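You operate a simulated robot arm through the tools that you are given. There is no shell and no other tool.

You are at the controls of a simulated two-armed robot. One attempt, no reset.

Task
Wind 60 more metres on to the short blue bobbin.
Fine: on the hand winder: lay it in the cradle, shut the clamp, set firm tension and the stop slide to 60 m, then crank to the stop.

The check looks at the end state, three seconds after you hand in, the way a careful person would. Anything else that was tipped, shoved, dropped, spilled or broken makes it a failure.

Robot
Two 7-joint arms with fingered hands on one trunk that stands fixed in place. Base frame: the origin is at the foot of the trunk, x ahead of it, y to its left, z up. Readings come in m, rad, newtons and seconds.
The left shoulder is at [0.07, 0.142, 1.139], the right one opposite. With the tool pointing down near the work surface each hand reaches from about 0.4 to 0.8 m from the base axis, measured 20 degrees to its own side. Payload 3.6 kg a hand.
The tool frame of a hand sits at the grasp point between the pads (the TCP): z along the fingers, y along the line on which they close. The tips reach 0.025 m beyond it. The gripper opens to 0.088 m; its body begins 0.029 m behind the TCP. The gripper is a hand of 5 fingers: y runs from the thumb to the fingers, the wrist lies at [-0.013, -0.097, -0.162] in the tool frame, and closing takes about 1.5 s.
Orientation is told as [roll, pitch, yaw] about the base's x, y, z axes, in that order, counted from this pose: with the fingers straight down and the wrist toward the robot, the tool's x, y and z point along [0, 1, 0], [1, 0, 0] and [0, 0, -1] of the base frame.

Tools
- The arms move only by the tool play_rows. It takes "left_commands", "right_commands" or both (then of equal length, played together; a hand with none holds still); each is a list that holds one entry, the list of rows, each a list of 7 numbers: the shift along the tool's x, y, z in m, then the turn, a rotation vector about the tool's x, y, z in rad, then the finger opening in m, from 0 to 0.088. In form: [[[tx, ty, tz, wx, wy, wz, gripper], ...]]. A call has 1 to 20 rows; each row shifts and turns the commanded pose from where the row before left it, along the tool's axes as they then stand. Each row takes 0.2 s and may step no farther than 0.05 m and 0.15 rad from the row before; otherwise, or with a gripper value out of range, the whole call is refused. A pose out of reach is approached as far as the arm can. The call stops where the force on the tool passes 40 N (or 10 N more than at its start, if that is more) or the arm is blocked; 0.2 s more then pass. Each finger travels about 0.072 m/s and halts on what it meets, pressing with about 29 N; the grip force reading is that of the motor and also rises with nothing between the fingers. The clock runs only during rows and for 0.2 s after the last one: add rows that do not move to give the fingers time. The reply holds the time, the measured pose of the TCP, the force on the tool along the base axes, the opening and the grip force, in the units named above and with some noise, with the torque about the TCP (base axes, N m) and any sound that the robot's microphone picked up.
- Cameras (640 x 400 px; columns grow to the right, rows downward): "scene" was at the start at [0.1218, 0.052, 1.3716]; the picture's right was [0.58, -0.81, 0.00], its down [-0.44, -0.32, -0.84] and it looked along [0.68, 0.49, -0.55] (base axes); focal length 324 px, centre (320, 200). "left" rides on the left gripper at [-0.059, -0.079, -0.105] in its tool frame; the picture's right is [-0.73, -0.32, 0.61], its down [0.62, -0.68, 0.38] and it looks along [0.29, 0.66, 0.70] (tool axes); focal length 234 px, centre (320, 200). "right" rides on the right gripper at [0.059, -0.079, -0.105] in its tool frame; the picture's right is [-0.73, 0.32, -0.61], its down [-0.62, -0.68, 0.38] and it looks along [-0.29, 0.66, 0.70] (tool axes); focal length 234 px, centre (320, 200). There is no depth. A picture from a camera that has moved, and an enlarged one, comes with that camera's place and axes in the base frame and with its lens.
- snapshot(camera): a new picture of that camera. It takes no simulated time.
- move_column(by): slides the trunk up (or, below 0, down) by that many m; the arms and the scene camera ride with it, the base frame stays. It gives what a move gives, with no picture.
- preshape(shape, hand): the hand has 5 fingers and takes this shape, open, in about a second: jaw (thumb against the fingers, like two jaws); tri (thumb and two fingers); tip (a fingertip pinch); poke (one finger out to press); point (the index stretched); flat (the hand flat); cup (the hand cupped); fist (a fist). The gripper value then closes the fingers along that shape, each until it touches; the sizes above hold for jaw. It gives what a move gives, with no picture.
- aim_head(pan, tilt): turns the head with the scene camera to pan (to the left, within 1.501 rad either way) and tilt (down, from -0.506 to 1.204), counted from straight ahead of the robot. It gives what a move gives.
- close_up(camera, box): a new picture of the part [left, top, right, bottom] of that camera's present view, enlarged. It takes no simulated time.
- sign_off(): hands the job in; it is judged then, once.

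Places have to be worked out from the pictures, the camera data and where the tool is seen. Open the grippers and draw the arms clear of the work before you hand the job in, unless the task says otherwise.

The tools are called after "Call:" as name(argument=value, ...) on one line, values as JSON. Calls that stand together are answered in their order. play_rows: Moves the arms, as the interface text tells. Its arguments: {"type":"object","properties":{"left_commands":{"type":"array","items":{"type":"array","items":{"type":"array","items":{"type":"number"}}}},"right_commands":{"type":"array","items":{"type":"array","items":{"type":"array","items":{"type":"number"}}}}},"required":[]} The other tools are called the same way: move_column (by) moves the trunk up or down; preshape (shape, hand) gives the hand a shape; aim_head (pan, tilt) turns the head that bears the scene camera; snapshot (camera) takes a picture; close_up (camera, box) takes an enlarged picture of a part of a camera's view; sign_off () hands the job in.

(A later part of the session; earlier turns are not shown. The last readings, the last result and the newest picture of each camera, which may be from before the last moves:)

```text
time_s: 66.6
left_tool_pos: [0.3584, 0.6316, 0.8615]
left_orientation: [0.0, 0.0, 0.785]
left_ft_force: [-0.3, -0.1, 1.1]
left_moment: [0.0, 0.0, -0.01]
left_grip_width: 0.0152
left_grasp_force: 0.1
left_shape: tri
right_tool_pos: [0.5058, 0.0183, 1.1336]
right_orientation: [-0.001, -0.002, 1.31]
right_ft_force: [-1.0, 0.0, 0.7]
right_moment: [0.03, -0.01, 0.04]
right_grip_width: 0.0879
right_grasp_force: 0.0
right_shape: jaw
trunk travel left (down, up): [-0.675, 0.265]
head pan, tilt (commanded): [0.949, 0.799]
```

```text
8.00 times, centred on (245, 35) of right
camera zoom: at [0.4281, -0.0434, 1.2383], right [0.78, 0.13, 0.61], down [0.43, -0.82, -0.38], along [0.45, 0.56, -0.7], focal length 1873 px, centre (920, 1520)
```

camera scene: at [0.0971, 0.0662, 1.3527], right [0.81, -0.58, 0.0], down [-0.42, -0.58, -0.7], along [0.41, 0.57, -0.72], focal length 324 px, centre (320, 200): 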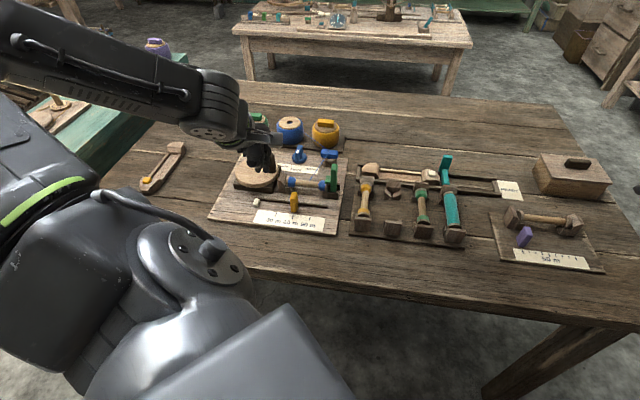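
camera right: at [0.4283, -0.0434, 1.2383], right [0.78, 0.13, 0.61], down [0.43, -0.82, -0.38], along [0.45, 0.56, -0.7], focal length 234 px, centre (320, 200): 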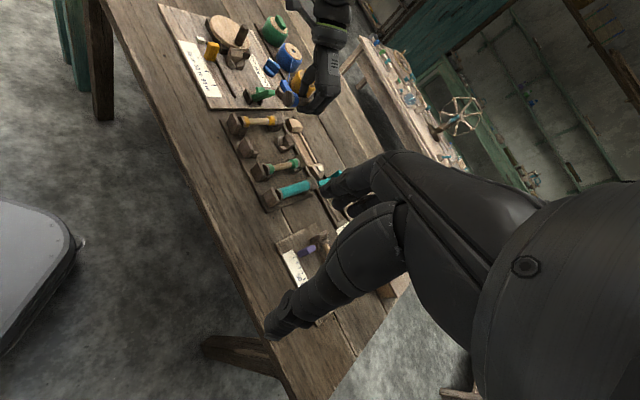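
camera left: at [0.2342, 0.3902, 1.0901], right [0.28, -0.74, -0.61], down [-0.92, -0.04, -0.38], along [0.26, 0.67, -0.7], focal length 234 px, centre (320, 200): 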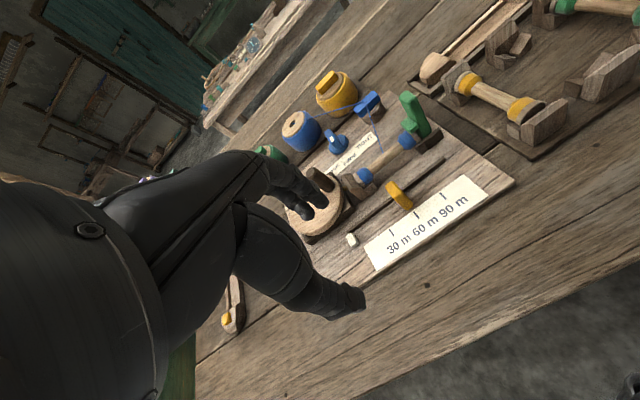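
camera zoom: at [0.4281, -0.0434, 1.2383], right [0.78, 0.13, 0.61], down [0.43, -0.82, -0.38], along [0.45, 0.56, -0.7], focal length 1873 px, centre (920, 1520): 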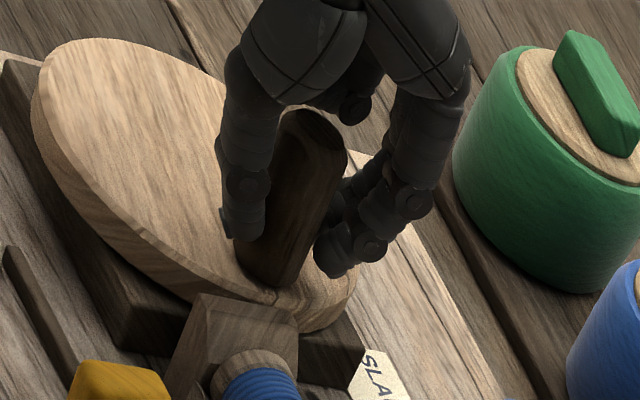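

Still a small gap. Continuing to close.

Call:
play_rows(left_commands=[[[0, 0, 0, 0, 0, 0, 0.012], [0, 0, 0, 0, 0, 0, 0.01], [0, 0, 0, 0, 0, 0, 0.01], [0, 0, 0, 0, 0, 0, 0.01]]])

Call:
close_up(camera="left", box=[260, 140, 400, 280])

Call:
close_up(camera="right", box=[215, 10, 275, 60])

```text
time_s: 67.6
left_tool_pos: [0.3597, 0.6302, 0.8608]
left_orientation: [0.0, -0.002, 0.784]
left_ft_force: [0.2, -3.1, -2.1]
left_moment: [-0.07, -0.01, 0.06]
left_grip_width: 0.0124
left_grasp_force: 29.2
left_shape: tri
right_tool_pos: [0.5064, 0.0184, 1.1334]
right_orientation: [0.0, 0.001, 1.311]
right_ft_force: [0.6, 1.2, 0.7]
right_moment: [0.02, -0.04, 0.01]
right_grip_width: 0.0877
right_grasp_force: 0.1
right_shape: jaw
trunk travel left (down, up): [-0.675, 0.265]
head pan, tilt (commanded): [0.949, 0.799]
```

```text
2.86 times, centred on (330, 210) of left
camera zoom: at [0.3451, 0.5321, 0.9656], right [0.28, -0.74, -0.61], down [-0.92, -0.04, -0.38], along [0.26, 0.67, -0.7], focal length 669 px, centre (291, 171)
```

zoom: 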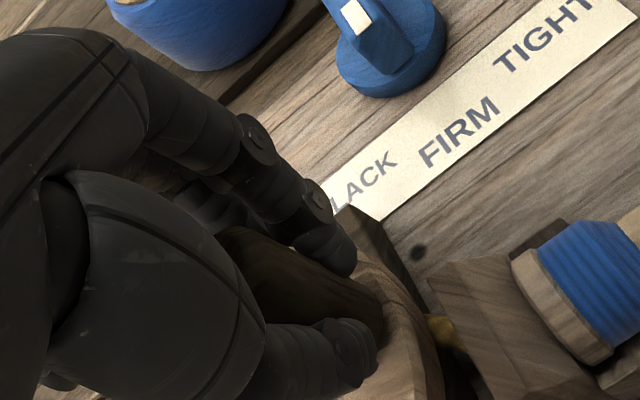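

```text
8.00 times, centred on (245, 35) of right
camera zoom: at [0.4284, -0.0437, 1.2381], right [0.78, 0.13, 0.61], down [0.43, -0.82, -0.38], along [0.45, 0.56, -0.7], focal length 1873 px, centre (920, 1520)
```

zoom: 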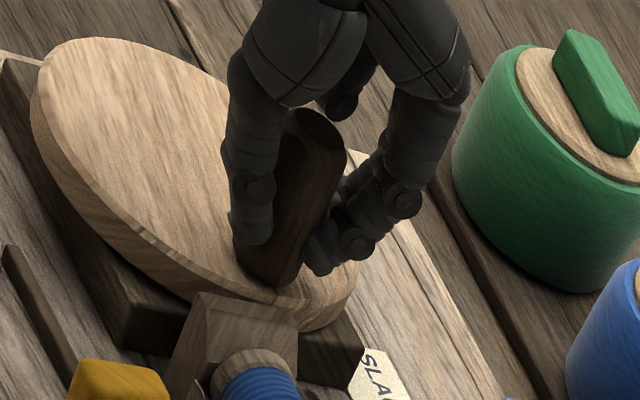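

The grip engages at 0.0124. I'll relax it slightly to a light cage and try a small clockwise test of about 36°, then see which way the white follower responds.

Call:
play_rows(left_commands=[[[0, 0, 0, 0, 0, 0, 0.0125], [0.0002, -0.0042, 0, 0, 0, 0, 0.0125], [0.0007, -0.0042, 0, 0, 0, 0, 0.0125], [0.0011, -0.0041, 0, 0, 0, 0, 0.0125], [0.0015, -0.004, 0, 0, 0, 0, 0.0125], [0.0019, -0.0038, 0, 0, 0, 0, 0.0125], [0.0023, -0.0036, 0, 0, 0, 0, 0.0125], [0, 0, 0, 0, 0, 0, 0.0125]]])

Call:
close_up(camera="scene", box=[225, 130, 325, 230])

Call:
close_up(camera="right", box=[190, 0, 290, 70])

```text
time_s: 69.4
left_tool_pos: [0.3361, 0.6193, 0.8606]
left_orientation: [0.0, 0.0, 0.785]
left_ft_force: [0.6, 0.0, 3.2]
left_moment: [-0.01, 0.03, 0.04]
left_grip_width: 0.0134
left_grasp_force: 0.0
left_shape: tri
right_tool_pos: [0.5054, 0.0188, 1.1335]
right_orientation: [0.001, 0.0, 1.31]
right_ft_force: [0.0, 0.4, -0.4]
right_moment: [-0.02, -0.01, -0.02]
right_grip_width: 0.0877
right_grasp_force: 0.1
right_shape: jaw
trunk travel left (down, up): [-0.675, 0.265]
head pan, tilt (commanded): [0.949, 0.799]
```

```text
4.00 times, centred on (275, 180) of scene
camera zoom: at [0.0964, 0.0654, 1.3528], right [0.81, -0.58, 0.0], down [-0.42, -0.58, -0.7], along [0.41, 0.57, -0.72], focal length 1294 px, centre (500, 280)
```

zoom: 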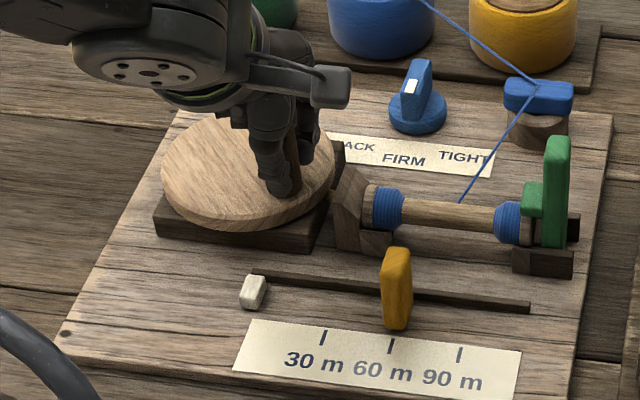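

```text
5.71 times, centred on (240, 35) of right
camera zoom: at [0.428, -0.0436, 1.2383], right [0.78, 0.13, 0.61], down [0.43, -0.82, -0.38], along [0.45, 0.56, -0.7], focal length 1338 px, centre (777, 1143)
```

zoom: 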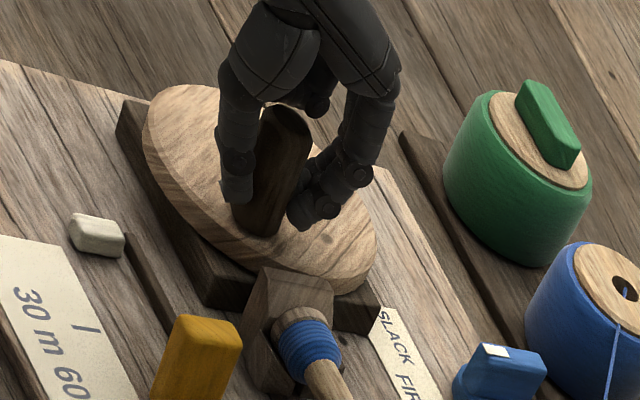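

Clockwise turned the crank smoothly, and the white follower seems to have moved toward the stop. I'll zoom in to measure it.

Call:
close_up(camera="scene", box=[240, 180, 320, 235])

Call:
close_up(camera="scene", box=[285, 155, 345, 200])

```text
7.27 times, centred on (280, 208) of scene
camera zoom: at [0.0964, 0.0654, 1.3528], right [0.81, -0.58, 0.0], down [-0.42, -0.58, -0.7], along [0.41, 0.57, -0.72], focal length 2352 px, centre (611, 146)
```

zoom: 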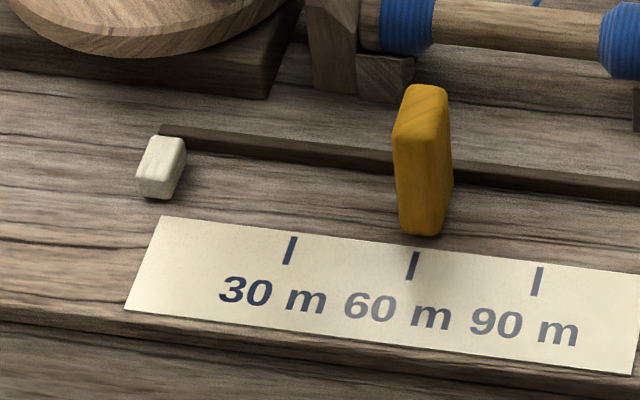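

```text
8.89 times, centred on (315, 178) of scene
camera zoom: at [0.0964, 0.0654, 1.3528], right [0.81, -0.58, 0.0], down [-0.42, -0.58, -0.7], along [0.41, 0.57, -0.72], focal length 2875 px, centre (364, 400)
```

zoom: 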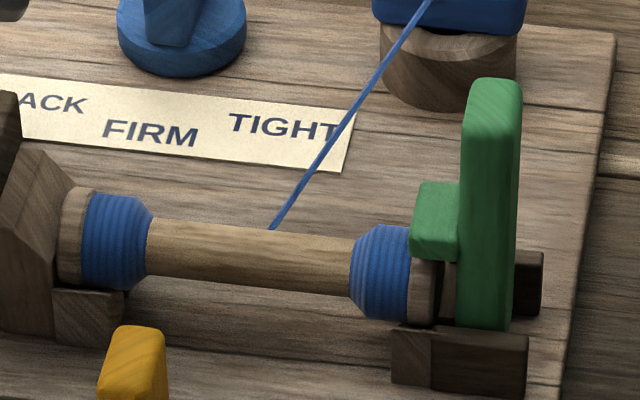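

The follower moved about 4.4 mm for 37° of clockwise turning, roughly 30 m per revolution, so about 1.9 turns remain. I'll continue clockwise in 15° steps and check.

Call:
play_rows(left_commands=[[[0.00673, -0.00816, 0, 0, 0, 0, 0.0125], [0.00861, -0.00614, 0, 0, 0, 0, 0.0125], [0.0099, -0.0037, 0, 0, 0, 0, 0.0125], [0.01052, -0.00102, 0, 0, 0, 0, 0.0125], [0.01043, 0.00175, 0, 0, 0, 0, 0.0125], [0.00962, 0.00438, 0, 0, 0, 0, 0.0125], [0, 0, 0, 0, 0, 0, 0.0125]]])

Call:
close_up(camera="scene", box=[225, 130, 325, 230])

Call:
close_up(camera="right", box=[180, 0, 280, 70])

```text
time_s: 71.0
left_tool_pos: [0.2878, 0.6492, 0.8629]
left_orientation: [0.0, 0.0, 0.784]
left_ft_force: [3.2, 0.5, 1.1]
left_moment: [-0.01, -0.07, 0.05]
left_grip_width: 0.0133
left_grasp_force: 0.1
left_shape: tri
right_tool_pos: [0.5066, 0.018, 1.134]
right_orientation: [-0.001, 0.002, 1.312]
right_ft_force: [-0.1, -0.4, 0.0]
right_moment: [0.0, -0.05, -0.01]
right_grip_width: 0.0875
right_grasp_force: 0.2
right_shape: jaw
trunk travel left (down, up): [-0.675, 0.265]
head pan, tilt (commanded): [0.949, 0.799]
```

```text
4.00 times, centred on (275, 180) of scene
camera zoom: at [0.0971, 0.0656, 1.3527], right [0.81, -0.58, 0.0], down [-0.42, -0.58, -0.7], along [0.41, 0.57, -0.72], focal length 1294 px, centre (500, 280)
```

zoom: 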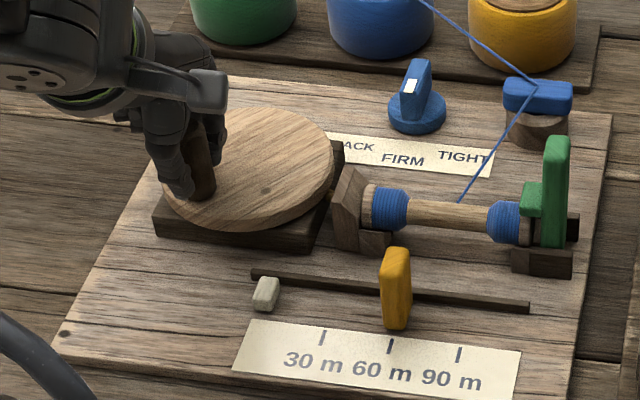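

```text
5.71 times, centred on (230, 35) of right
camera zoom: at [0.4287, -0.0435, 1.238], right [0.79, 0.13, 0.61], down [0.43, -0.82, -0.38], along [0.45, 0.56, -0.7], focal length 1338 px, centre (834, 1143)
```

zoom: 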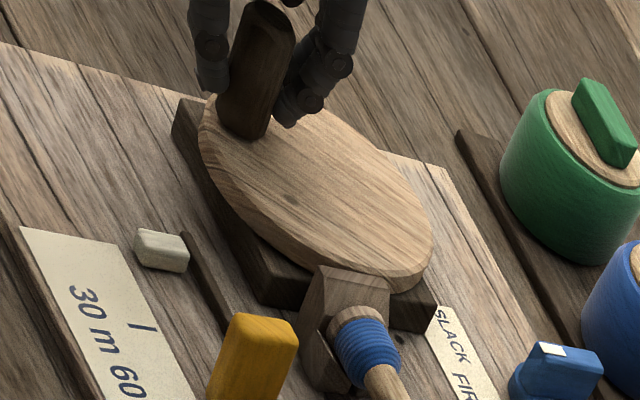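

Smooth, with about 3 N, and the follower keeps advancing. I'll continue with the next half turn.

Call:
play_rows(left_commands=[[[0.00816, 0.00673, 0, 0, 0, 0, 0.0125], [0.00614, 0.00861, 0, 0, 0, 0, 0.0125], [0.0037, 0.0099, 0, 0, 0, 0, 0.0125], [0.00102, 0.01052, 0, 0, 0, 0, 0.0125], [-0.00175, 0.01043, 0, 0, 0, 0, 0.0125], [-0.00438, 0.00962, 0, 0, 0, 0, 0.0125], [0, 0, 0, 0, 0, 0, 0.0125]]])

Call:
close_up(camera="scene", box=[225, 130, 325, 230])

Call:
close_up(camera="right", box=[180, 0, 280, 70])

```text
time_s: 72.6
left_tool_pos: [0.316, 0.6995, 0.8611]
left_orientation: [0.0, 0.0, 0.785]
left_ft_force: [-0.3, 2.1, 1.7]
left_moment: [0.03, 0.01, 0.02]
left_grip_width: 0.0133
left_grasp_force: 0.0
left_shape: tri
right_tool_pos: [0.5051, 0.018, 1.1349]
right_orientation: [0.002, 0.002, 1.311]
right_ft_force: [0.1, 1.1, -0.3]
right_moment: [0.0, 0.02, -0.04]
right_grip_width: 0.0878
right_grasp_force: 0.1
right_shape: jaw
trunk travel left (down, up): [-0.675, 0.265]
head pan, tilt (commanded): [0.949, 0.799]
```

```text
4.00 times, centred on (275, 180) of scene
camera zoom: at [0.0959, 0.066, 1.3528], right [0.81, -0.58, 0.0], down [-0.42, -0.58, -0.7], along [0.41, 0.57, -0.72], focal length 1294 px, centre (500, 280)
```

zoom: 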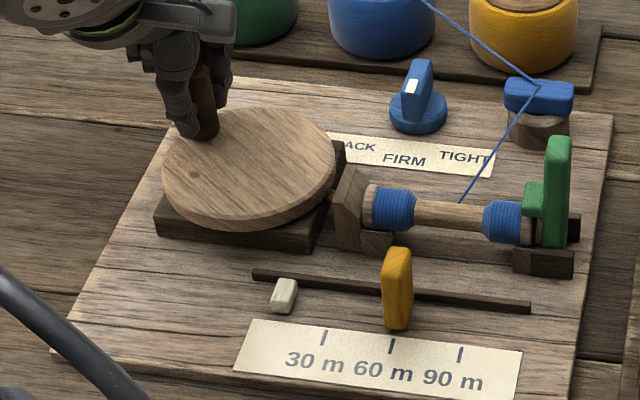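

```text
5.71 times, centred on (230, 35) of right
camera zoom: at [0.4276, -0.043, 1.2385], right [0.78, 0.13, 0.61], down [0.43, -0.82, -0.38], along [0.45, 0.56, -0.7], focal length 1338 px, centre (834, 1143)
```

zoom: 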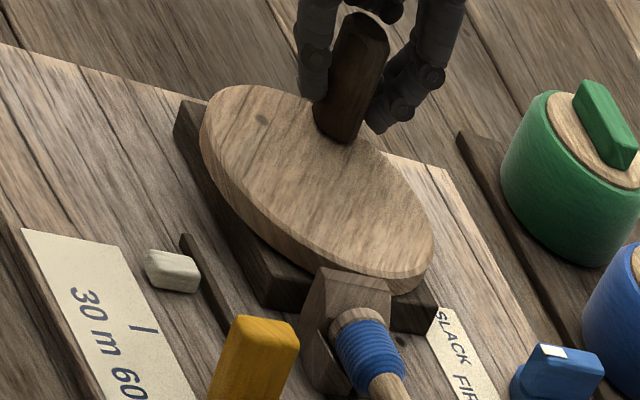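

The wound bands are growing and the follower is advancing. Continuing another quarter turn.

Call:
play_rows(left_commands=[[[-0.00673, 0.00816, 0, 0, 0, 0, 0.0125], [-0.00861, 0.00614, 0, 0, 0, 0, 0.0125], [-0.0099, 0.0037, 0, 0, 0, 0, 0.0125], [-0.01052, 0.00102, 0, 0, 0, 0, 0.0125], [-0.01043, -0.00175, 0, 0, 0, 0, 0.0125], [-0.00962, -0.00438, 0, 0, 0, 0, 0.0125], [0, 0, 0, 0, 0, 0, 0.0125]]])

Call:
close_up(camera="scene", box=[225, 130, 325, 230])

Call:
close_up(camera="right", box=[180, 0, 280, 70])

```text
time_s: 74.2
left_tool_pos: [0.3676, 0.6689, 0.8609]
left_orientation: [-0.002, 0.0, 0.785]
left_ft_force: [5.2, 1.3, 1.9]
left_moment: [0.05, -0.12, -0.01]
left_grip_width: 0.0134
left_grasp_force: 0.0
left_shape: tri
right_tool_pos: [0.5065, 0.0176, 1.1341]
right_orientation: [0.001, 0.0, 1.312]
right_ft_force: [0.0, 0.0, 0.4]
right_moment: [0.03, -0.02, 0.05]
right_grip_width: 0.0876
right_grasp_force: 0.0
right_shape: jaw
trunk travel left (down, up): [-0.675, 0.265]
head pan, tilt (commanded): [0.949, 0.799]
```

```text
4.00 times, centred on (275, 180) of scene
camera zoom: at [0.0971, 0.0656, 1.3527], right [0.81, -0.58, 0.0], down [-0.42, -0.58, -0.7], along [0.41, 0.57, -0.72], focal length 1294 px, centre (500, 280)
```

zoom: 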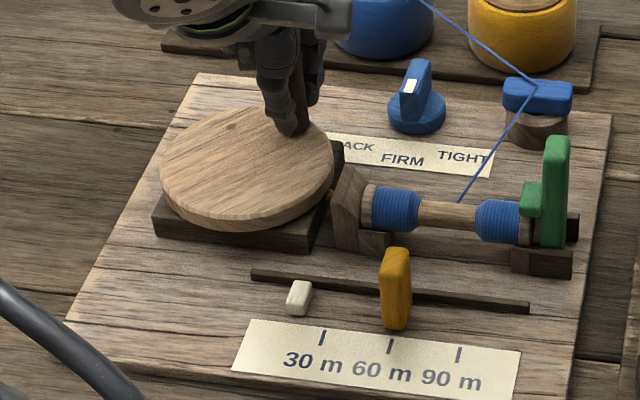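

```text
5.71 times, centred on (230, 35) of right
camera zoom: at [0.4287, -0.0436, 1.238], right [0.79, 0.13, 0.61], down [0.43, -0.82, -0.38], along [0.45, 0.56, -0.7], focal length 1338 px, centre (834, 1143)
```

zoom: 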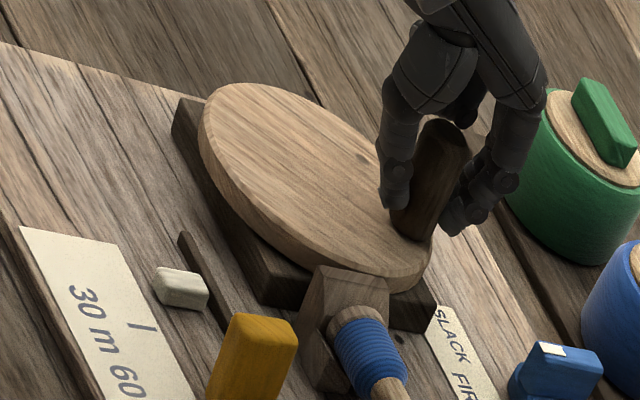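

About 306° done so far, roughly half way. Continuing clockwise through the starting point.

Call:
play_rows(left_commands=[[[-0.00816, -0.00673, 0, 0, 0, 0, 0.0125], [-0.00614, -0.00861, 0, 0, 0, 0, 0.0125], [-0.0037, -0.0099, 0, 0, 0, 0, 0.0125], [-0.00102, -0.01052, 0, 0, 0, 0, 0.0125], [0.00175, -0.01043, 0, 0, 0, 0, 0.0125], [0.00438, -0.00962, 0, 0, 0, 0, 0.0125], [0, 0, 0, 0, 0, 0, 0.0125]]])

Call:
close_up(camera="scene", box=[225, 130, 325, 230])

Call:
close_up(camera="right", box=[180, 0, 280, 70])

```text
time_s: 75.8
left_tool_pos: [0.3363, 0.6209, 0.8607]
left_orientation: [0.001, 0.001, 0.786]
left_ft_force: [-1.4, 2.1, -0.4]
left_moment: [0.04, 0.0, 0.04]
left_grip_width: 0.0131
left_grasp_force: 0.2
left_shape: tri
right_tool_pos: [0.5063, 0.0195, 1.1337]
right_orientation: [0.0, 0.001, 1.311]
right_ft_force: [0.0, 1.2, -0.4]
right_moment: [-0.01, 0.02, -0.02]
right_grip_width: 0.0876
right_grasp_force: 0.0
right_shape: jaw
trunk travel left (down, up): [-0.675, 0.265]
head pan, tilt (commanded): [0.949, 0.799]
```

```text
4.00 times, centred on (275, 180) of scene
camera zoom: at [0.0966, 0.0663, 1.3527], right [0.81, -0.58, 0.0], down [-0.42, -0.58, -0.7], along [0.41, 0.57, -0.72], focal length 1294 px, centre (500, 280)
```

zoom: 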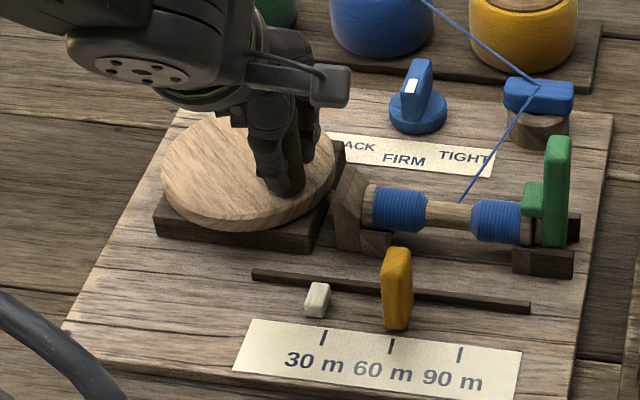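

```text
5.71 times, centred on (230, 35) of right
camera zoom: at [0.4282, -0.0428, 1.2382], right [0.78, 0.13, 0.61], down [0.43, -0.82, -0.38], along [0.45, 0.56, -0.7], focal length 1338 px, centre (834, 1143)
```

zoom: 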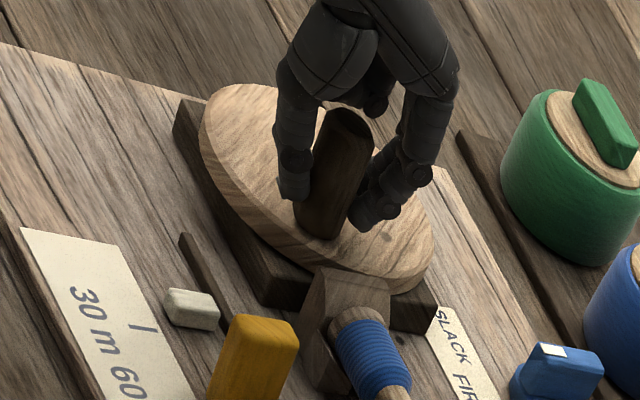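

One full turn done; the gap from follower to tab is now about 33 mm. I'll repeat the next quarter.

Call:
play_rows(left_commands=[[[0.00673, -0.00816, 0, 0, 0, 0, 0.0125], [0.00861, -0.00614, 0, 0, 0, 0, 0.0125], [0.0099, -0.0037, 0, 0, 0, 0, 0.0125], [0.01052, -0.00102, 0, 0, 0, 0, 0.0125], [0.01043, 0.00175, 0, 0, 0, 0, 0.0125], [0.00962, 0.00438, 0, 0, 0, 0, 0.0125], [0, 0, 0, 0, 0, 0, 0.0125]]])

Call:
close_up(camera="scene", box=[225, 130, 325, 230])

Call:
close_up(camera="right", box=[180, 0, 280, 70])

```text
time_s: 77.4
left_tool_pos: [0.2881, 0.6497, 0.8614]
left_orientation: [0.001, 0.001, 0.785]
left_ft_force: [3.1, 0.6, -0.8]
left_moment: [0.03, -0.08, 0.01]
left_grip_width: 0.0129
left_grasp_force: 0.1
left_shape: tri
right_tool_pos: [0.5071, 0.0192, 1.133]
right_orientation: [-0.002, -0.001, 1.311]
right_ft_force: [-0.5, 0.2, 0.1]
right_moment: [0.03, -0.06, 0.02]
right_grip_width: 0.0877
right_grasp_force: 0.0
right_shape: jaw
trunk travel left (down, up): [-0.675, 0.265]
head pan, tilt (commanded): [0.949, 0.799]
```

```text
4.00 times, centred on (275, 180) of scene
camera zoom: at [0.0972, 0.0659, 1.3527], right [0.81, -0.58, 0.0], down [-0.42, -0.58, -0.7], along [0.41, 0.57, -0.72], focal length 1294 px, centre (500, 280)
```

zoom: 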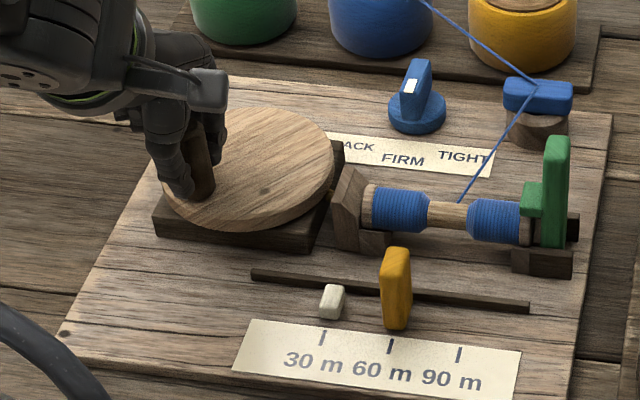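

```text
5.71 times, centred on (230, 35) of right
camera zoom: at [0.4288, -0.0432, 1.238], right [0.79, 0.13, 0.61], down [0.43, -0.82, -0.38], along [0.45, 0.56, -0.7], focal length 1338 px, centre (834, 1143)
```

zoom: 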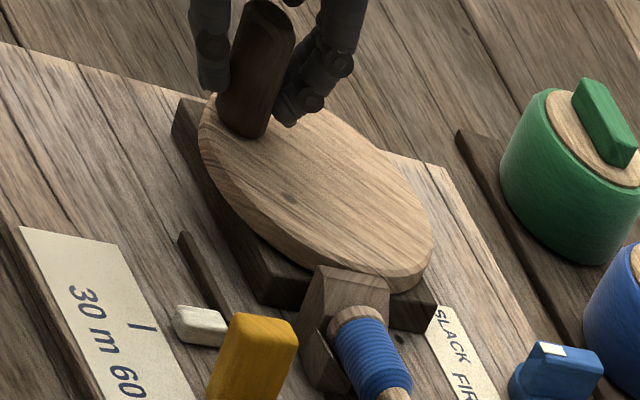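

The follower now sits past the 30 m mark and the forces stay low. Next quarter turn.

Call:
play_rows(left_commands=[[[0.00816, 0.00673, 0, 0, 0, 0, 0.0125], [0.00614, 0.00861, 0, 0, 0, 0, 0.0125], [0.0037, 0.0099, 0, 0, 0, 0, 0.0125], [0.00102, 0.01052, 0, 0, 0, 0, 0.0125], [-0.00175, 0.01043, 0, 0, 0, 0, 0.0125], [-0.00438, 0.00962, 0, 0, 0, 0, 0.0125], [0, 0, 0, 0, 0, 0, 0.0125]]])

Call:
close_up(camera="scene", box=[225, 130, 325, 230])

Call:
close_up(camera="scene", box=[260, 180, 320, 225])

```text
time_s: 79.0
left_tool_pos: [0.3174, 0.6983, 0.8622]
left_orientation: [0.0, -0.001, 0.787]
left_ft_force: [-0.6, 2.2, 1.7]
left_moment: [0.05, 0.02, 0.01]
left_grip_width: 0.0131
left_grasp_force: 0.0
left_shape: tri
right_tool_pos: [0.5058, 0.0195, 1.1337]
right_orientation: [-0.001, -0.001, 1.311]
right_ft_force: [-0.8, -0.8, -0.2]
right_moment: [0.01, -0.01, -0.01]
right_grip_width: 0.0877
right_grasp_force: 0.1
right_shape: jaw
trunk travel left (down, up): [-0.675, 0.265]
head pan, tilt (commanded): [0.949, 0.799]
```

```text
4.00 times, centred on (275, 180) of scene
camera zoom: at [0.0959, 0.0662, 1.3528], right [0.81, -0.58, 0.0], down [-0.42, -0.58, -0.7], along [0.41, 0.57, -0.72], focal length 1294 px, centre (500, 280)
```

zoom: 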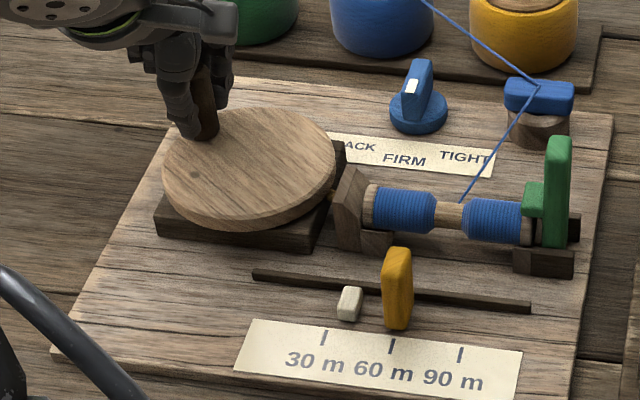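

```text
8.89 times, centred on (290, 202) of scene
camera zoom: at [0.0959, 0.0662, 1.3528], right [0.81, -0.58, 0.0], down [-0.42, -0.58, -0.7], along [0.41, 0.57, -0.72], focal length 2875 px, centre (587, 178)
```

zoom: 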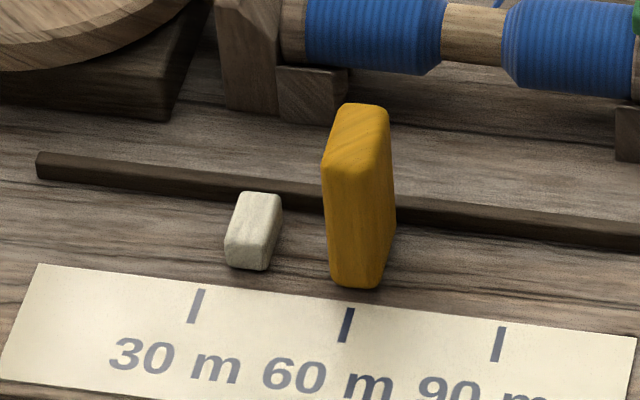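

About 16 mm remain, which is roughly 147° of crank. I'll do another 90° and then slow down.

Call:
play_rows(left_commands=[[[-0.00673, 0.00816, 0, 0, 0, 0, 0.0125], [-0.00861, 0.00614, 0, 0, 0, 0, 0.0125], [-0.0099, 0.0037, 0, 0, 0, 0, 0.0125], [-0.01052, 0.00102, 0, 0, 0, 0, 0.0125], [-0.01043, -0.00175, 0, 0, 0, 0, 0.0125], [-0.00962, -0.00438, 0, 0, 0, 0, 0.0125], [0, 0, 0, 0, 0, 0, 0.0125]]])

Call:
close_up(camera="scene", box=[225, 130, 325, 230])

Call:
close_up(camera="scene", box=[260, 180, 320, 225])

```text
time_s: 80.6
left_tool_pos: [0.3674, 0.6675, 0.8598]
left_orientation: [-0.001, 0.0, 0.784]
left_ft_force: [3.5, 0.9, 2.2]
left_moment: [0.06, -0.09, 0.0]
left_grip_width: 0.0137
left_grasp_force: 0.1
left_shape: tri
right_tool_pos: [0.5076, 0.0183, 1.1332]
right_orientation: [0.0, 0.0, 1.311]
right_ft_force: [-1.0, 0.6, 1.4]
right_moment: [-0.02, -0.04, -0.01]
right_grip_width: 0.0877
right_grasp_force: 0.0
right_shape: jaw
trunk travel left (down, up): [-0.675, 0.265]
head pan, tilt (commanded): [0.949, 0.799]
```

```text
4.00 times, centred on (275, 180) of scene
camera zoom: at [0.0971, 0.0655, 1.3527], right [0.81, -0.58, 0.0], down [-0.42, -0.58, -0.7], along [0.41, 0.57, -0.72], focal length 1294 px, centre (500, 280)
```

zoom: 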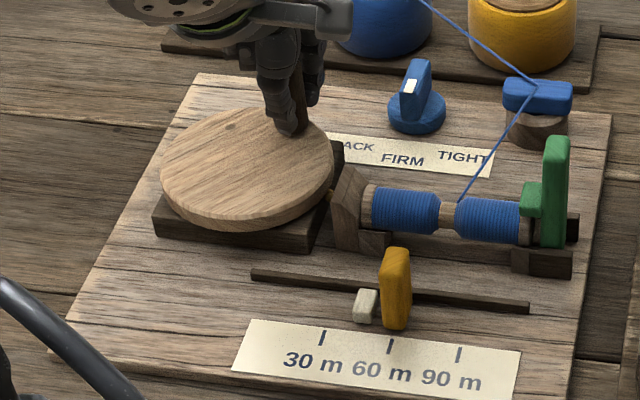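

```text
8.89 times, centred on (290, 202) of scene
camera zoom: at [0.0971, 0.0655, 1.3527], right [0.81, -0.58, 0.0], down [-0.42, -0.58, -0.7], along [0.41, 0.57, -0.72], focal length 2875 px, centre (587, 178)
```

zoom: 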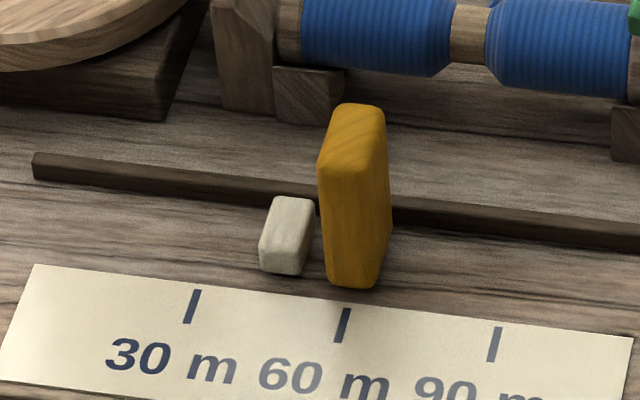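

About 6 mm remain, near 52° of crank. Now 6° steps: 30° first.

Call:
play_rows(left_commands=[[[-0.00347, -0.00244, 0, 0, 0, 0, 0.0125], [-0.0032, -0.00278, 0, 0, 0, 0, 0.0125], [-0.00289, -0.0031, 0, 0, 0, 0, 0.0125], [-0.00256, -0.00338, 0, 0, 0, 0, 0.0125], [-0.00218, -0.00364, 0, 0, 0, 0, 0.0125], [0, 0, 0, 0, 0, 0, 0.0125]]])

Call:
close_up(camera="scene", box=[260, 180, 320, 225])

Call:
close_up(camera="scene", box=[225, 130, 325, 230])

```text
time_s: 82.0
left_tool_pos: [0.3649, 0.6465, 0.86]
left_orientation: [0.001, -0.001, 0.784]
left_ft_force: [0.7, 0.1, 0.6]
left_moment: [-0.04, -0.04, -0.02]
left_grip_width: 0.0132
left_grasp_force: 0.0
left_shape: tri
right_tool_pos: [0.5057, 0.0179, 1.1331]
right_orientation: [0.001, -0.001, 1.31]
right_ft_force: [-0.1, -0.3, 0.1]
right_moment: [0.01, 0.03, -0.03]
right_grip_width: 0.0878
right_grasp_force: 0.1
right_shape: jaw
trunk travel left (down, up): [-0.675, 0.265]
head pan, tilt (commanded): [0.949, 0.799]
```

```text
8.89 times, centred on (290, 202) of scene
camera zoom: at [0.0969, 0.0657, 1.3527], right [0.81, -0.58, 0.0], down [-0.42, -0.58, -0.7], along [0.41, 0.57, -0.72], focal length 2875 px, centre (587, 178)
```

zoom: 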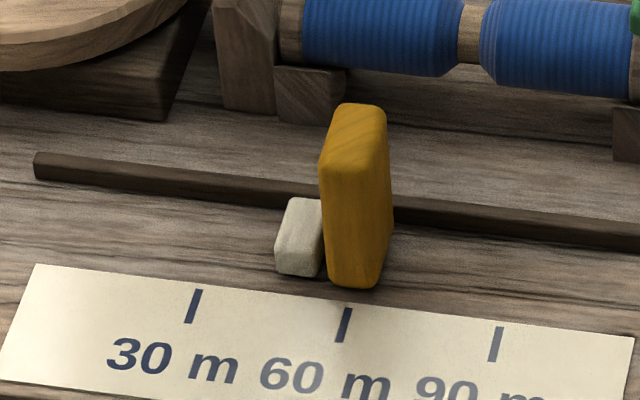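

```text
4.00 times, centred on (275, 180) of scene
camera zoom: at [0.0969, 0.0657, 1.3527], right [0.81, -0.58, 0.0], down [-0.42, -0.58, -0.7], along [0.41, 0.57, -0.72], focal length 1294 px, centre (500, 280)
```

zoom: 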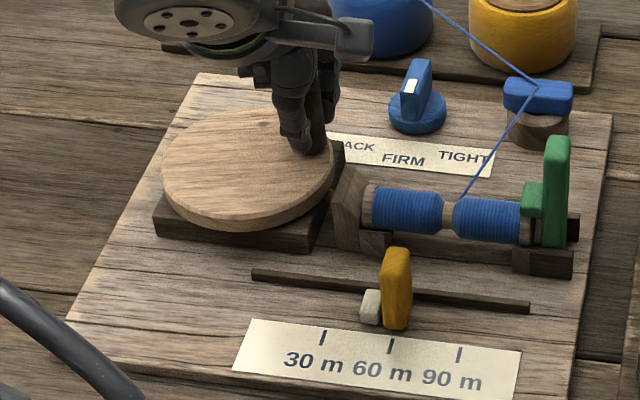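

About 2 mm of gap left. Continuing 12°, watching the force and the tab.

Call:
play_rows(left_commands=[[[-0.00179, -0.00384, 0, 0, 0, 0, 0.0125], [-0.00138, -0.00401, 0, 0, 0, 0, 0.0125], [0, 0, 0, 0, 0, 0, 0.0125]]])

Call:
close_up(camera="scene", box=[260, 180, 320, 225])

Call:
close_up(camera="right", box=[180, 0, 280, 80])

```text
time_s: 82.8
left_tool_pos: [0.3625, 0.6397, 0.8594]
left_orientation: [0.0, 0.002, 0.786]
left_ft_force: [0.8, 0.7, -2.1]
left_moment: [0.01, -0.02, 0.02]
left_grip_width: 0.0132
left_grasp_force: 0.1
left_shape: tri
right_tool_pos: [0.5068, 0.0191, 1.132]
right_orientation: [0.0, -0.001, 1.31]
right_ft_force: [0.9, -0.1, 0.4]
right_moment: [-0.02, -0.02, -0.01]
right_grip_width: 0.0876
right_grasp_force: 0.0
right_shape: jaw
trunk travel left (down, up): [-0.675, 0.265]
head pan, tilt (commanded): [0.949, 0.799]
```

```text
8.89 times, centred on (290, 202) of scene
camera zoom: at [0.097, 0.0661, 1.3527], right [0.81, -0.58, 0.0], down [-0.42, -0.58, -0.7], along [0.41, 0.57, -0.72], focal length 2875 px, centre (587, 178)
```

zoom: 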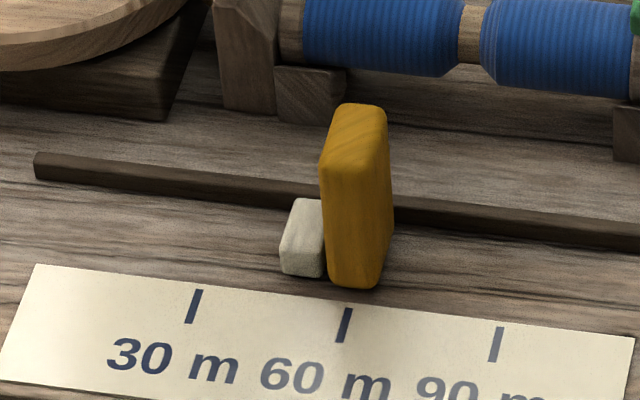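

```text
5.00 times, centred on (230, 40) of right
camera zoom: at [0.4286, -0.0429, 1.2381], right [0.78, 0.13, 0.61], down [0.43, -0.82, -0.38], along [0.45, 0.56, -0.7], focal length 1171 px, centre (770, 1000)
```

zoom: 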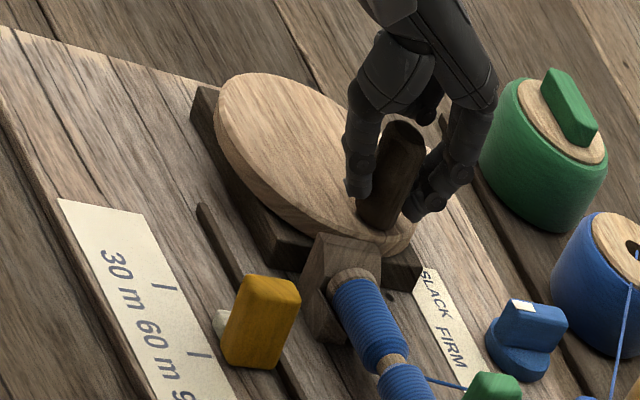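

The gap is down to about 1 mm. I'll keep turning a few degrees at a time until the stop is felt.

Call:
play_rows(left_commands=[[[-0.00095, -0.00413, 0, 0, 0, 0, 0.0125], [0, 0, 0, 0, 0, 0, 0.0125]]])

Call:
close_up(camera="scene", box=[270, 185, 306, 215])

```text
time_s: 83.4
left_tool_pos: [0.3608, 0.6362, 0.8612]
left_orientation: [0.001, 0.0, 0.785]
left_ft_force: [0.5, 0.2, -1.1]
left_moment: [0.04, 0.0, 0.0]
left_grip_width: 0.0129
left_grasp_force: 0.1
left_shape: tri
right_tool_pos: [0.5069, 0.0191, 1.133]
right_orientation: [-0.001, 0.001, 1.311]
right_ft_force: [-0.4, -0.7, 0.4]
right_moment: [0.03, 0.03, 0.0]
right_grip_width: 0.0877
right_grasp_force: 0.1
right_shape: jaw
trunk travel left (down, up): [-0.675, 0.265]
head pan, tilt (commanded): [0.949, 0.799]
```

```text
13.33 times, centred on (288, 200) of scene
camera zoom: at [0.0968, 0.0662, 1.3527], right [0.81, -0.58, 0.0], down [-0.42, -0.58, -0.7], along [0.41, 0.57, -0.72], focal length 4313 px, centre (747, 200)
```

zoom: 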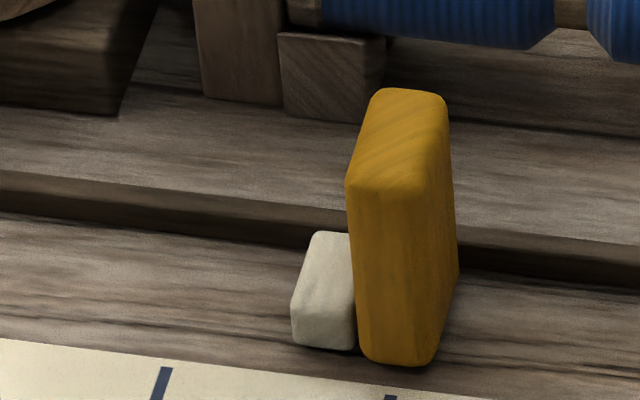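

The follower is visually at the tab, but the force is still low. Another 6° step, watching for resistance.

Call:
play_rows(left_commands=[[[-0.00052, -0.0042, 0, 0, 0, 0, 0.0125], [0, 0, 0, 0, 0, 0, 0.0125]]])

Call:
close_up(camera="scene", box=[270, 185, 306, 215])

Call:
close_up(camera="right", box=[180, 0, 280, 80])

```text
time_s: 84.0
left_tool_pos: [0.3578, 0.632, 0.8602]
left_orientation: [0.002, 0.0, 0.782]
left_ft_force: [2.1, 4.1, 0.5]
left_moment: [0.07, -0.06, 0.01]
left_grip_width: 0.013
left_grasp_force: 0.1
left_shape: tri
right_tool_pos: [0.506, 0.0193, 1.1323]
right_orientation: [0.001, 0.002, 1.31]
right_ft_force: [-0.1, -0.9, 0.4]
right_moment: [0.02, -0.03, -0.01]
right_grip_width: 0.0875
right_grasp_force: 0.1
right_shape: jaw
trunk travel left (down, up): [-0.675, 0.265]
head pan, tilt (commanded): [0.949, 0.799]
```

```text
13.33 times, centred on (288, 200) of scene
camera zoom: at [0.097, 0.0664, 1.3527], right [0.81, -0.58, 0.0], down [-0.42, -0.58, -0.7], along [0.41, 0.57, -0.72], focal length 4313 px, centre (747, 200)
```

zoom: 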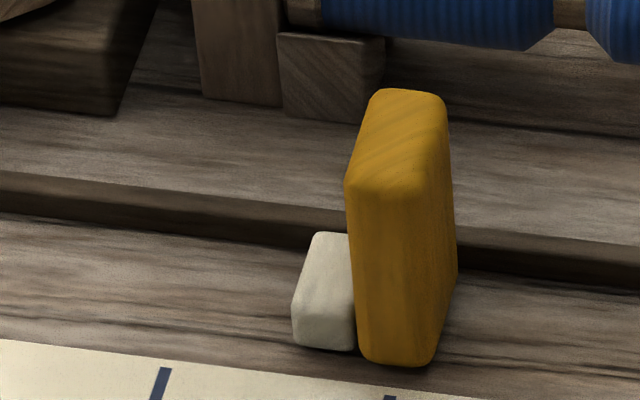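

```text
5.00 times, centred on (230, 40) of right
camera zoom: at [0.4286, -0.0427, 1.2381], right [0.79, 0.13, 0.61], down [0.43, -0.82, -0.38], along [0.45, 0.56, -0.7], focal length 1171 px, centre (770, 1000)
```

zoom: 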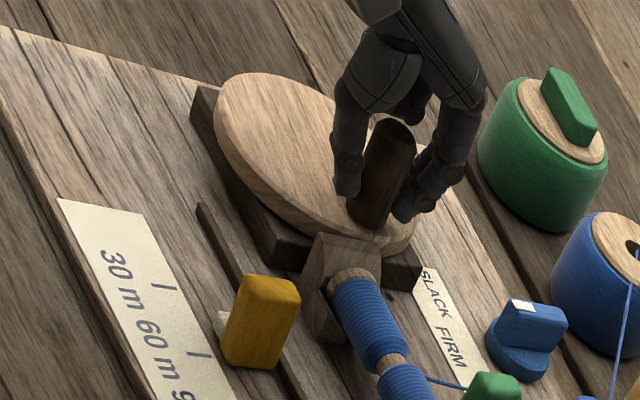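

The follower didn't advance this time and the force rose to about 5 N, so the stop is engaging. I'll press 2 mm more to be sure it's seated.

Call:
play_rows(left_commands=[[[0, -0.002, 0, 0, 0, 0, 0.0125], [0, 0, 0, 0, 0, 0, 0.0125]]])

Call:
close_up(camera="scene", box=[270, 185, 306, 215])

Call:
close_up(camera="scene", box=[280, 155, 345, 200])

```text
time_s: 84.6
left_tool_pos: [0.3579, 0.6307, 0.8618]
left_orientation: [-0.001, 0.001, 0.784]
left_ft_force: [5.3, 5.1, 1.8]
left_moment: [0.13, -0.07, -0.03]
left_grip_width: 0.014
left_grasp_force: 0.1
left_shape: tri
right_tool_pos: [0.5066, 0.0188, 1.1326]
right_orientation: [0.0, 0.0, 1.311]
right_ft_force: [0.3, 0.1, -0.2]
right_moment: [0.04, 0.0, -0.04]
right_grip_width: 0.0878
right_grasp_force: 0.0
right_shape: jaw
trunk travel left (down, up): [-0.675, 0.265]
head pan, tilt (commanded): [0.949, 0.799]
```

```text
13.33 times, centred on (288, 200) of scene
camera zoom: at [0.0974, 0.0665, 1.3527], right [0.81, -0.58, 0.0], down [-0.42, -0.58, -0.7], along [0.41, 0.57, -0.72], focal length 4313 px, centre (747, 200)
```

zoom: 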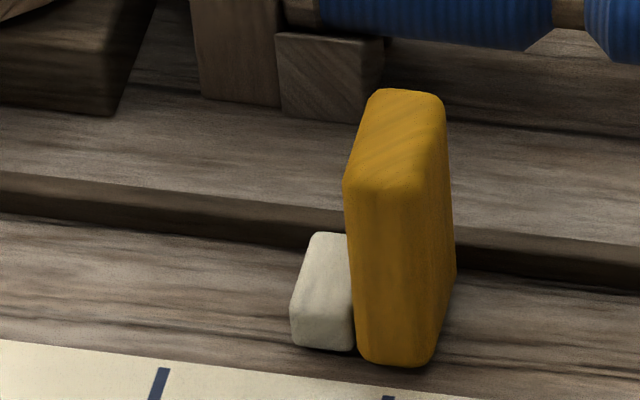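

```text
8.89 times, centred on (312, 178) of scene
camera zoom: at [0.0974, 0.0665, 1.3527], right [0.81, -0.58, 0.0], down [-0.42, -0.58, -0.7], along [0.41, 0.57, -0.72], focal length 2875 px, centre (387, 400)
```

zoom: 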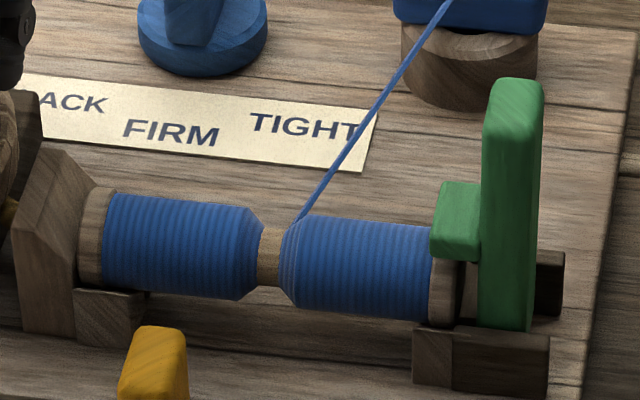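

The follower and tab both stayed put while the force rose to 7 N, so it's at the stop. One last 2 mm press to confirm it's firm, then I'll release.

Call:
play_rows(left_commands=[[[0.0003, -0.002, 0, 0, 0, 0, 0.0125], [0, 0, 0, 0, 0, 0, 0.0125]]])

Call:
close_up(camera="scene", box=[270, 185, 306, 215])

Call:
close_up(camera="right", box=[180, 0, 280, 80])

```text
time_s: 85.2
left_tool_pos: [0.3562, 0.6296, 0.8605]
left_orientation: [0.0, 0.001, 0.785]
left_ft_force: [7.3, 6.8, 4.3]
left_moment: [0.17, -0.17, -0.07]
left_grip_width: 0.0145
left_grasp_force: 0.1
left_shape: tri
right_tool_pos: [0.5069, 0.0203, 1.1322]
right_orientation: [0.001, 0.003, 1.311]
right_ft_force: [0.1, 0.6, -1.0]
right_moment: [-0.03, 0.01, -0.02]
right_grip_width: 0.0877
right_grasp_force: 0.0
right_shape: jaw
trunk travel left (down, up): [-0.675, 0.265]
head pan, tilt (commanded): [0.949, 0.799]
```

```text
13.33 times, centred on (288, 200) of scene
camera zoom: at [0.0977, 0.0664, 1.3526], right [0.81, -0.58, 0.0], down [-0.42, -0.58, -0.7], along [0.41, 0.57, -0.72], focal length 4313 px, centre (747, 200)
```

zoom: 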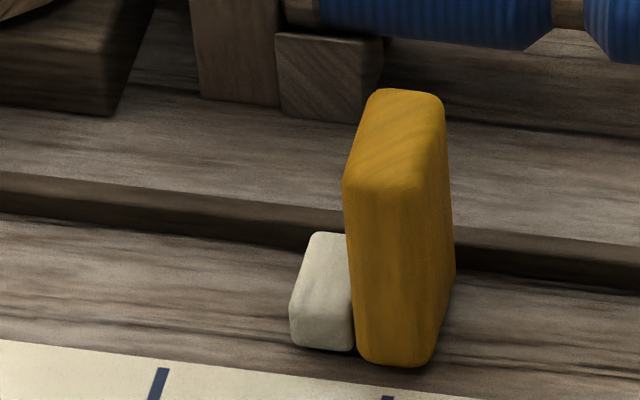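

```text
5.00 times, centred on (230, 40) of right
camera zoom: at [0.4292, -0.0427, 1.2379], right [0.79, 0.13, 0.61], down [0.43, -0.82, -0.38], along [0.45, 0.56, -0.7], focal length 1171 px, centre (770, 1000)
```

zoom: 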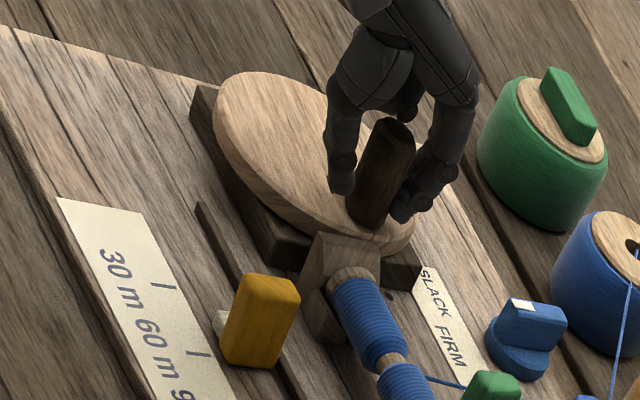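

Firm stop at 10 N with nothing moving. I'll open the fingers off the peg and lift straight up.

Call:
play_rows(left_commands=[[[0, 0.001, 0, 0, 0, 0, 0.018], [0, 0.001, 0, 0, 0, 0, 0.026], [0, 0.001, 0, 0, 0, 0, 0.036], [0, 0.001, 0, 0, 0, 0, 0.046], [0, 0, 0, 0, 0, 0, 0.056], [0, 0, 0, 0, 0, 0, 0.06], [0, 0, 0, 0, 0, 0, 0.06]]])

Call:
close_up(camera="right", box=[180, 0, 280, 80])

Call:
close_up(camera="left", box=[240, 140, 420, 320])

```text
time_s: 86.8
left_tool_pos: [0.3572, 0.6318, 0.8614]
left_orientation: [0.001, 0.0, 0.784]
left_ft_force: [0.0, 0.0, 0.0]
left_moment: [0.02, 0.02, 0.01]
left_grip_width: 0.0593
left_grasp_force: 0.0
left_shape: tri
right_tool_pos: [0.5061, 0.0182, 1.1342]
right_orientation: [0.0, 0.001, 1.31]
right_ft_force: [0.5, 0.6, -0.6]
right_moment: [-0.01, 0.0, 0.0]
right_grip_width: 0.0875
right_grasp_force: 0.1
right_shape: jaw
trunk travel left (down, up): [-0.675, 0.265]
head pan, tilt (commanded): [0.949, 0.799]
```

```text
5.00 times, centred on (230, 40) of right
camera zoom: at [0.4281, -0.0433, 1.2383], right [0.78, 0.13, 0.61], down [0.43, -0.82, -0.38], along [0.45, 0.56, -0.7], focal length 1171 px, centre (770, 1000)
```

zoom: 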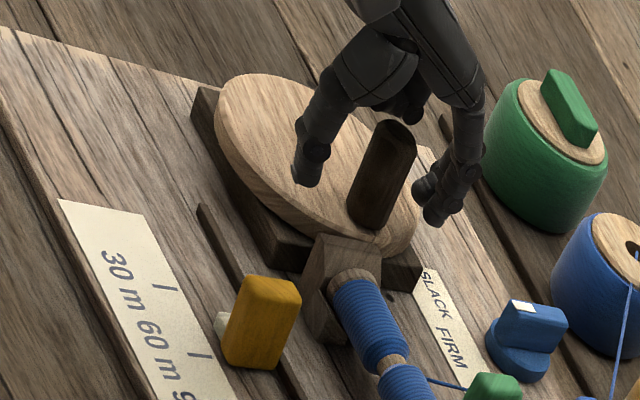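

```text
2.22 times, centred on (330, 230) of left
camera zoom: at [0.3426, 0.5332, 0.9656], right [0.28, -0.74, -0.61], down [-0.92, -0.04, -0.38], along [0.26, 0.67, -0.7], focal length 520 px, centre (298, 133)
```

zoom: 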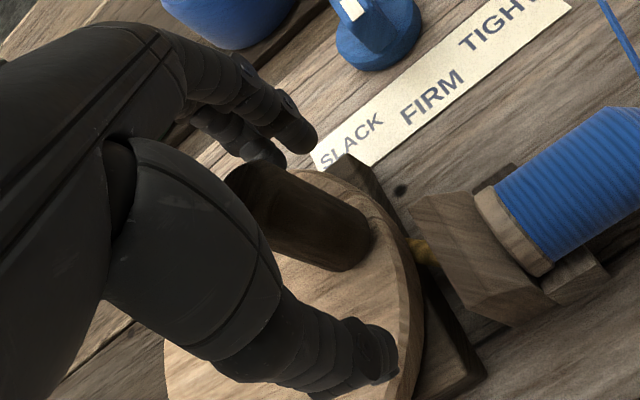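

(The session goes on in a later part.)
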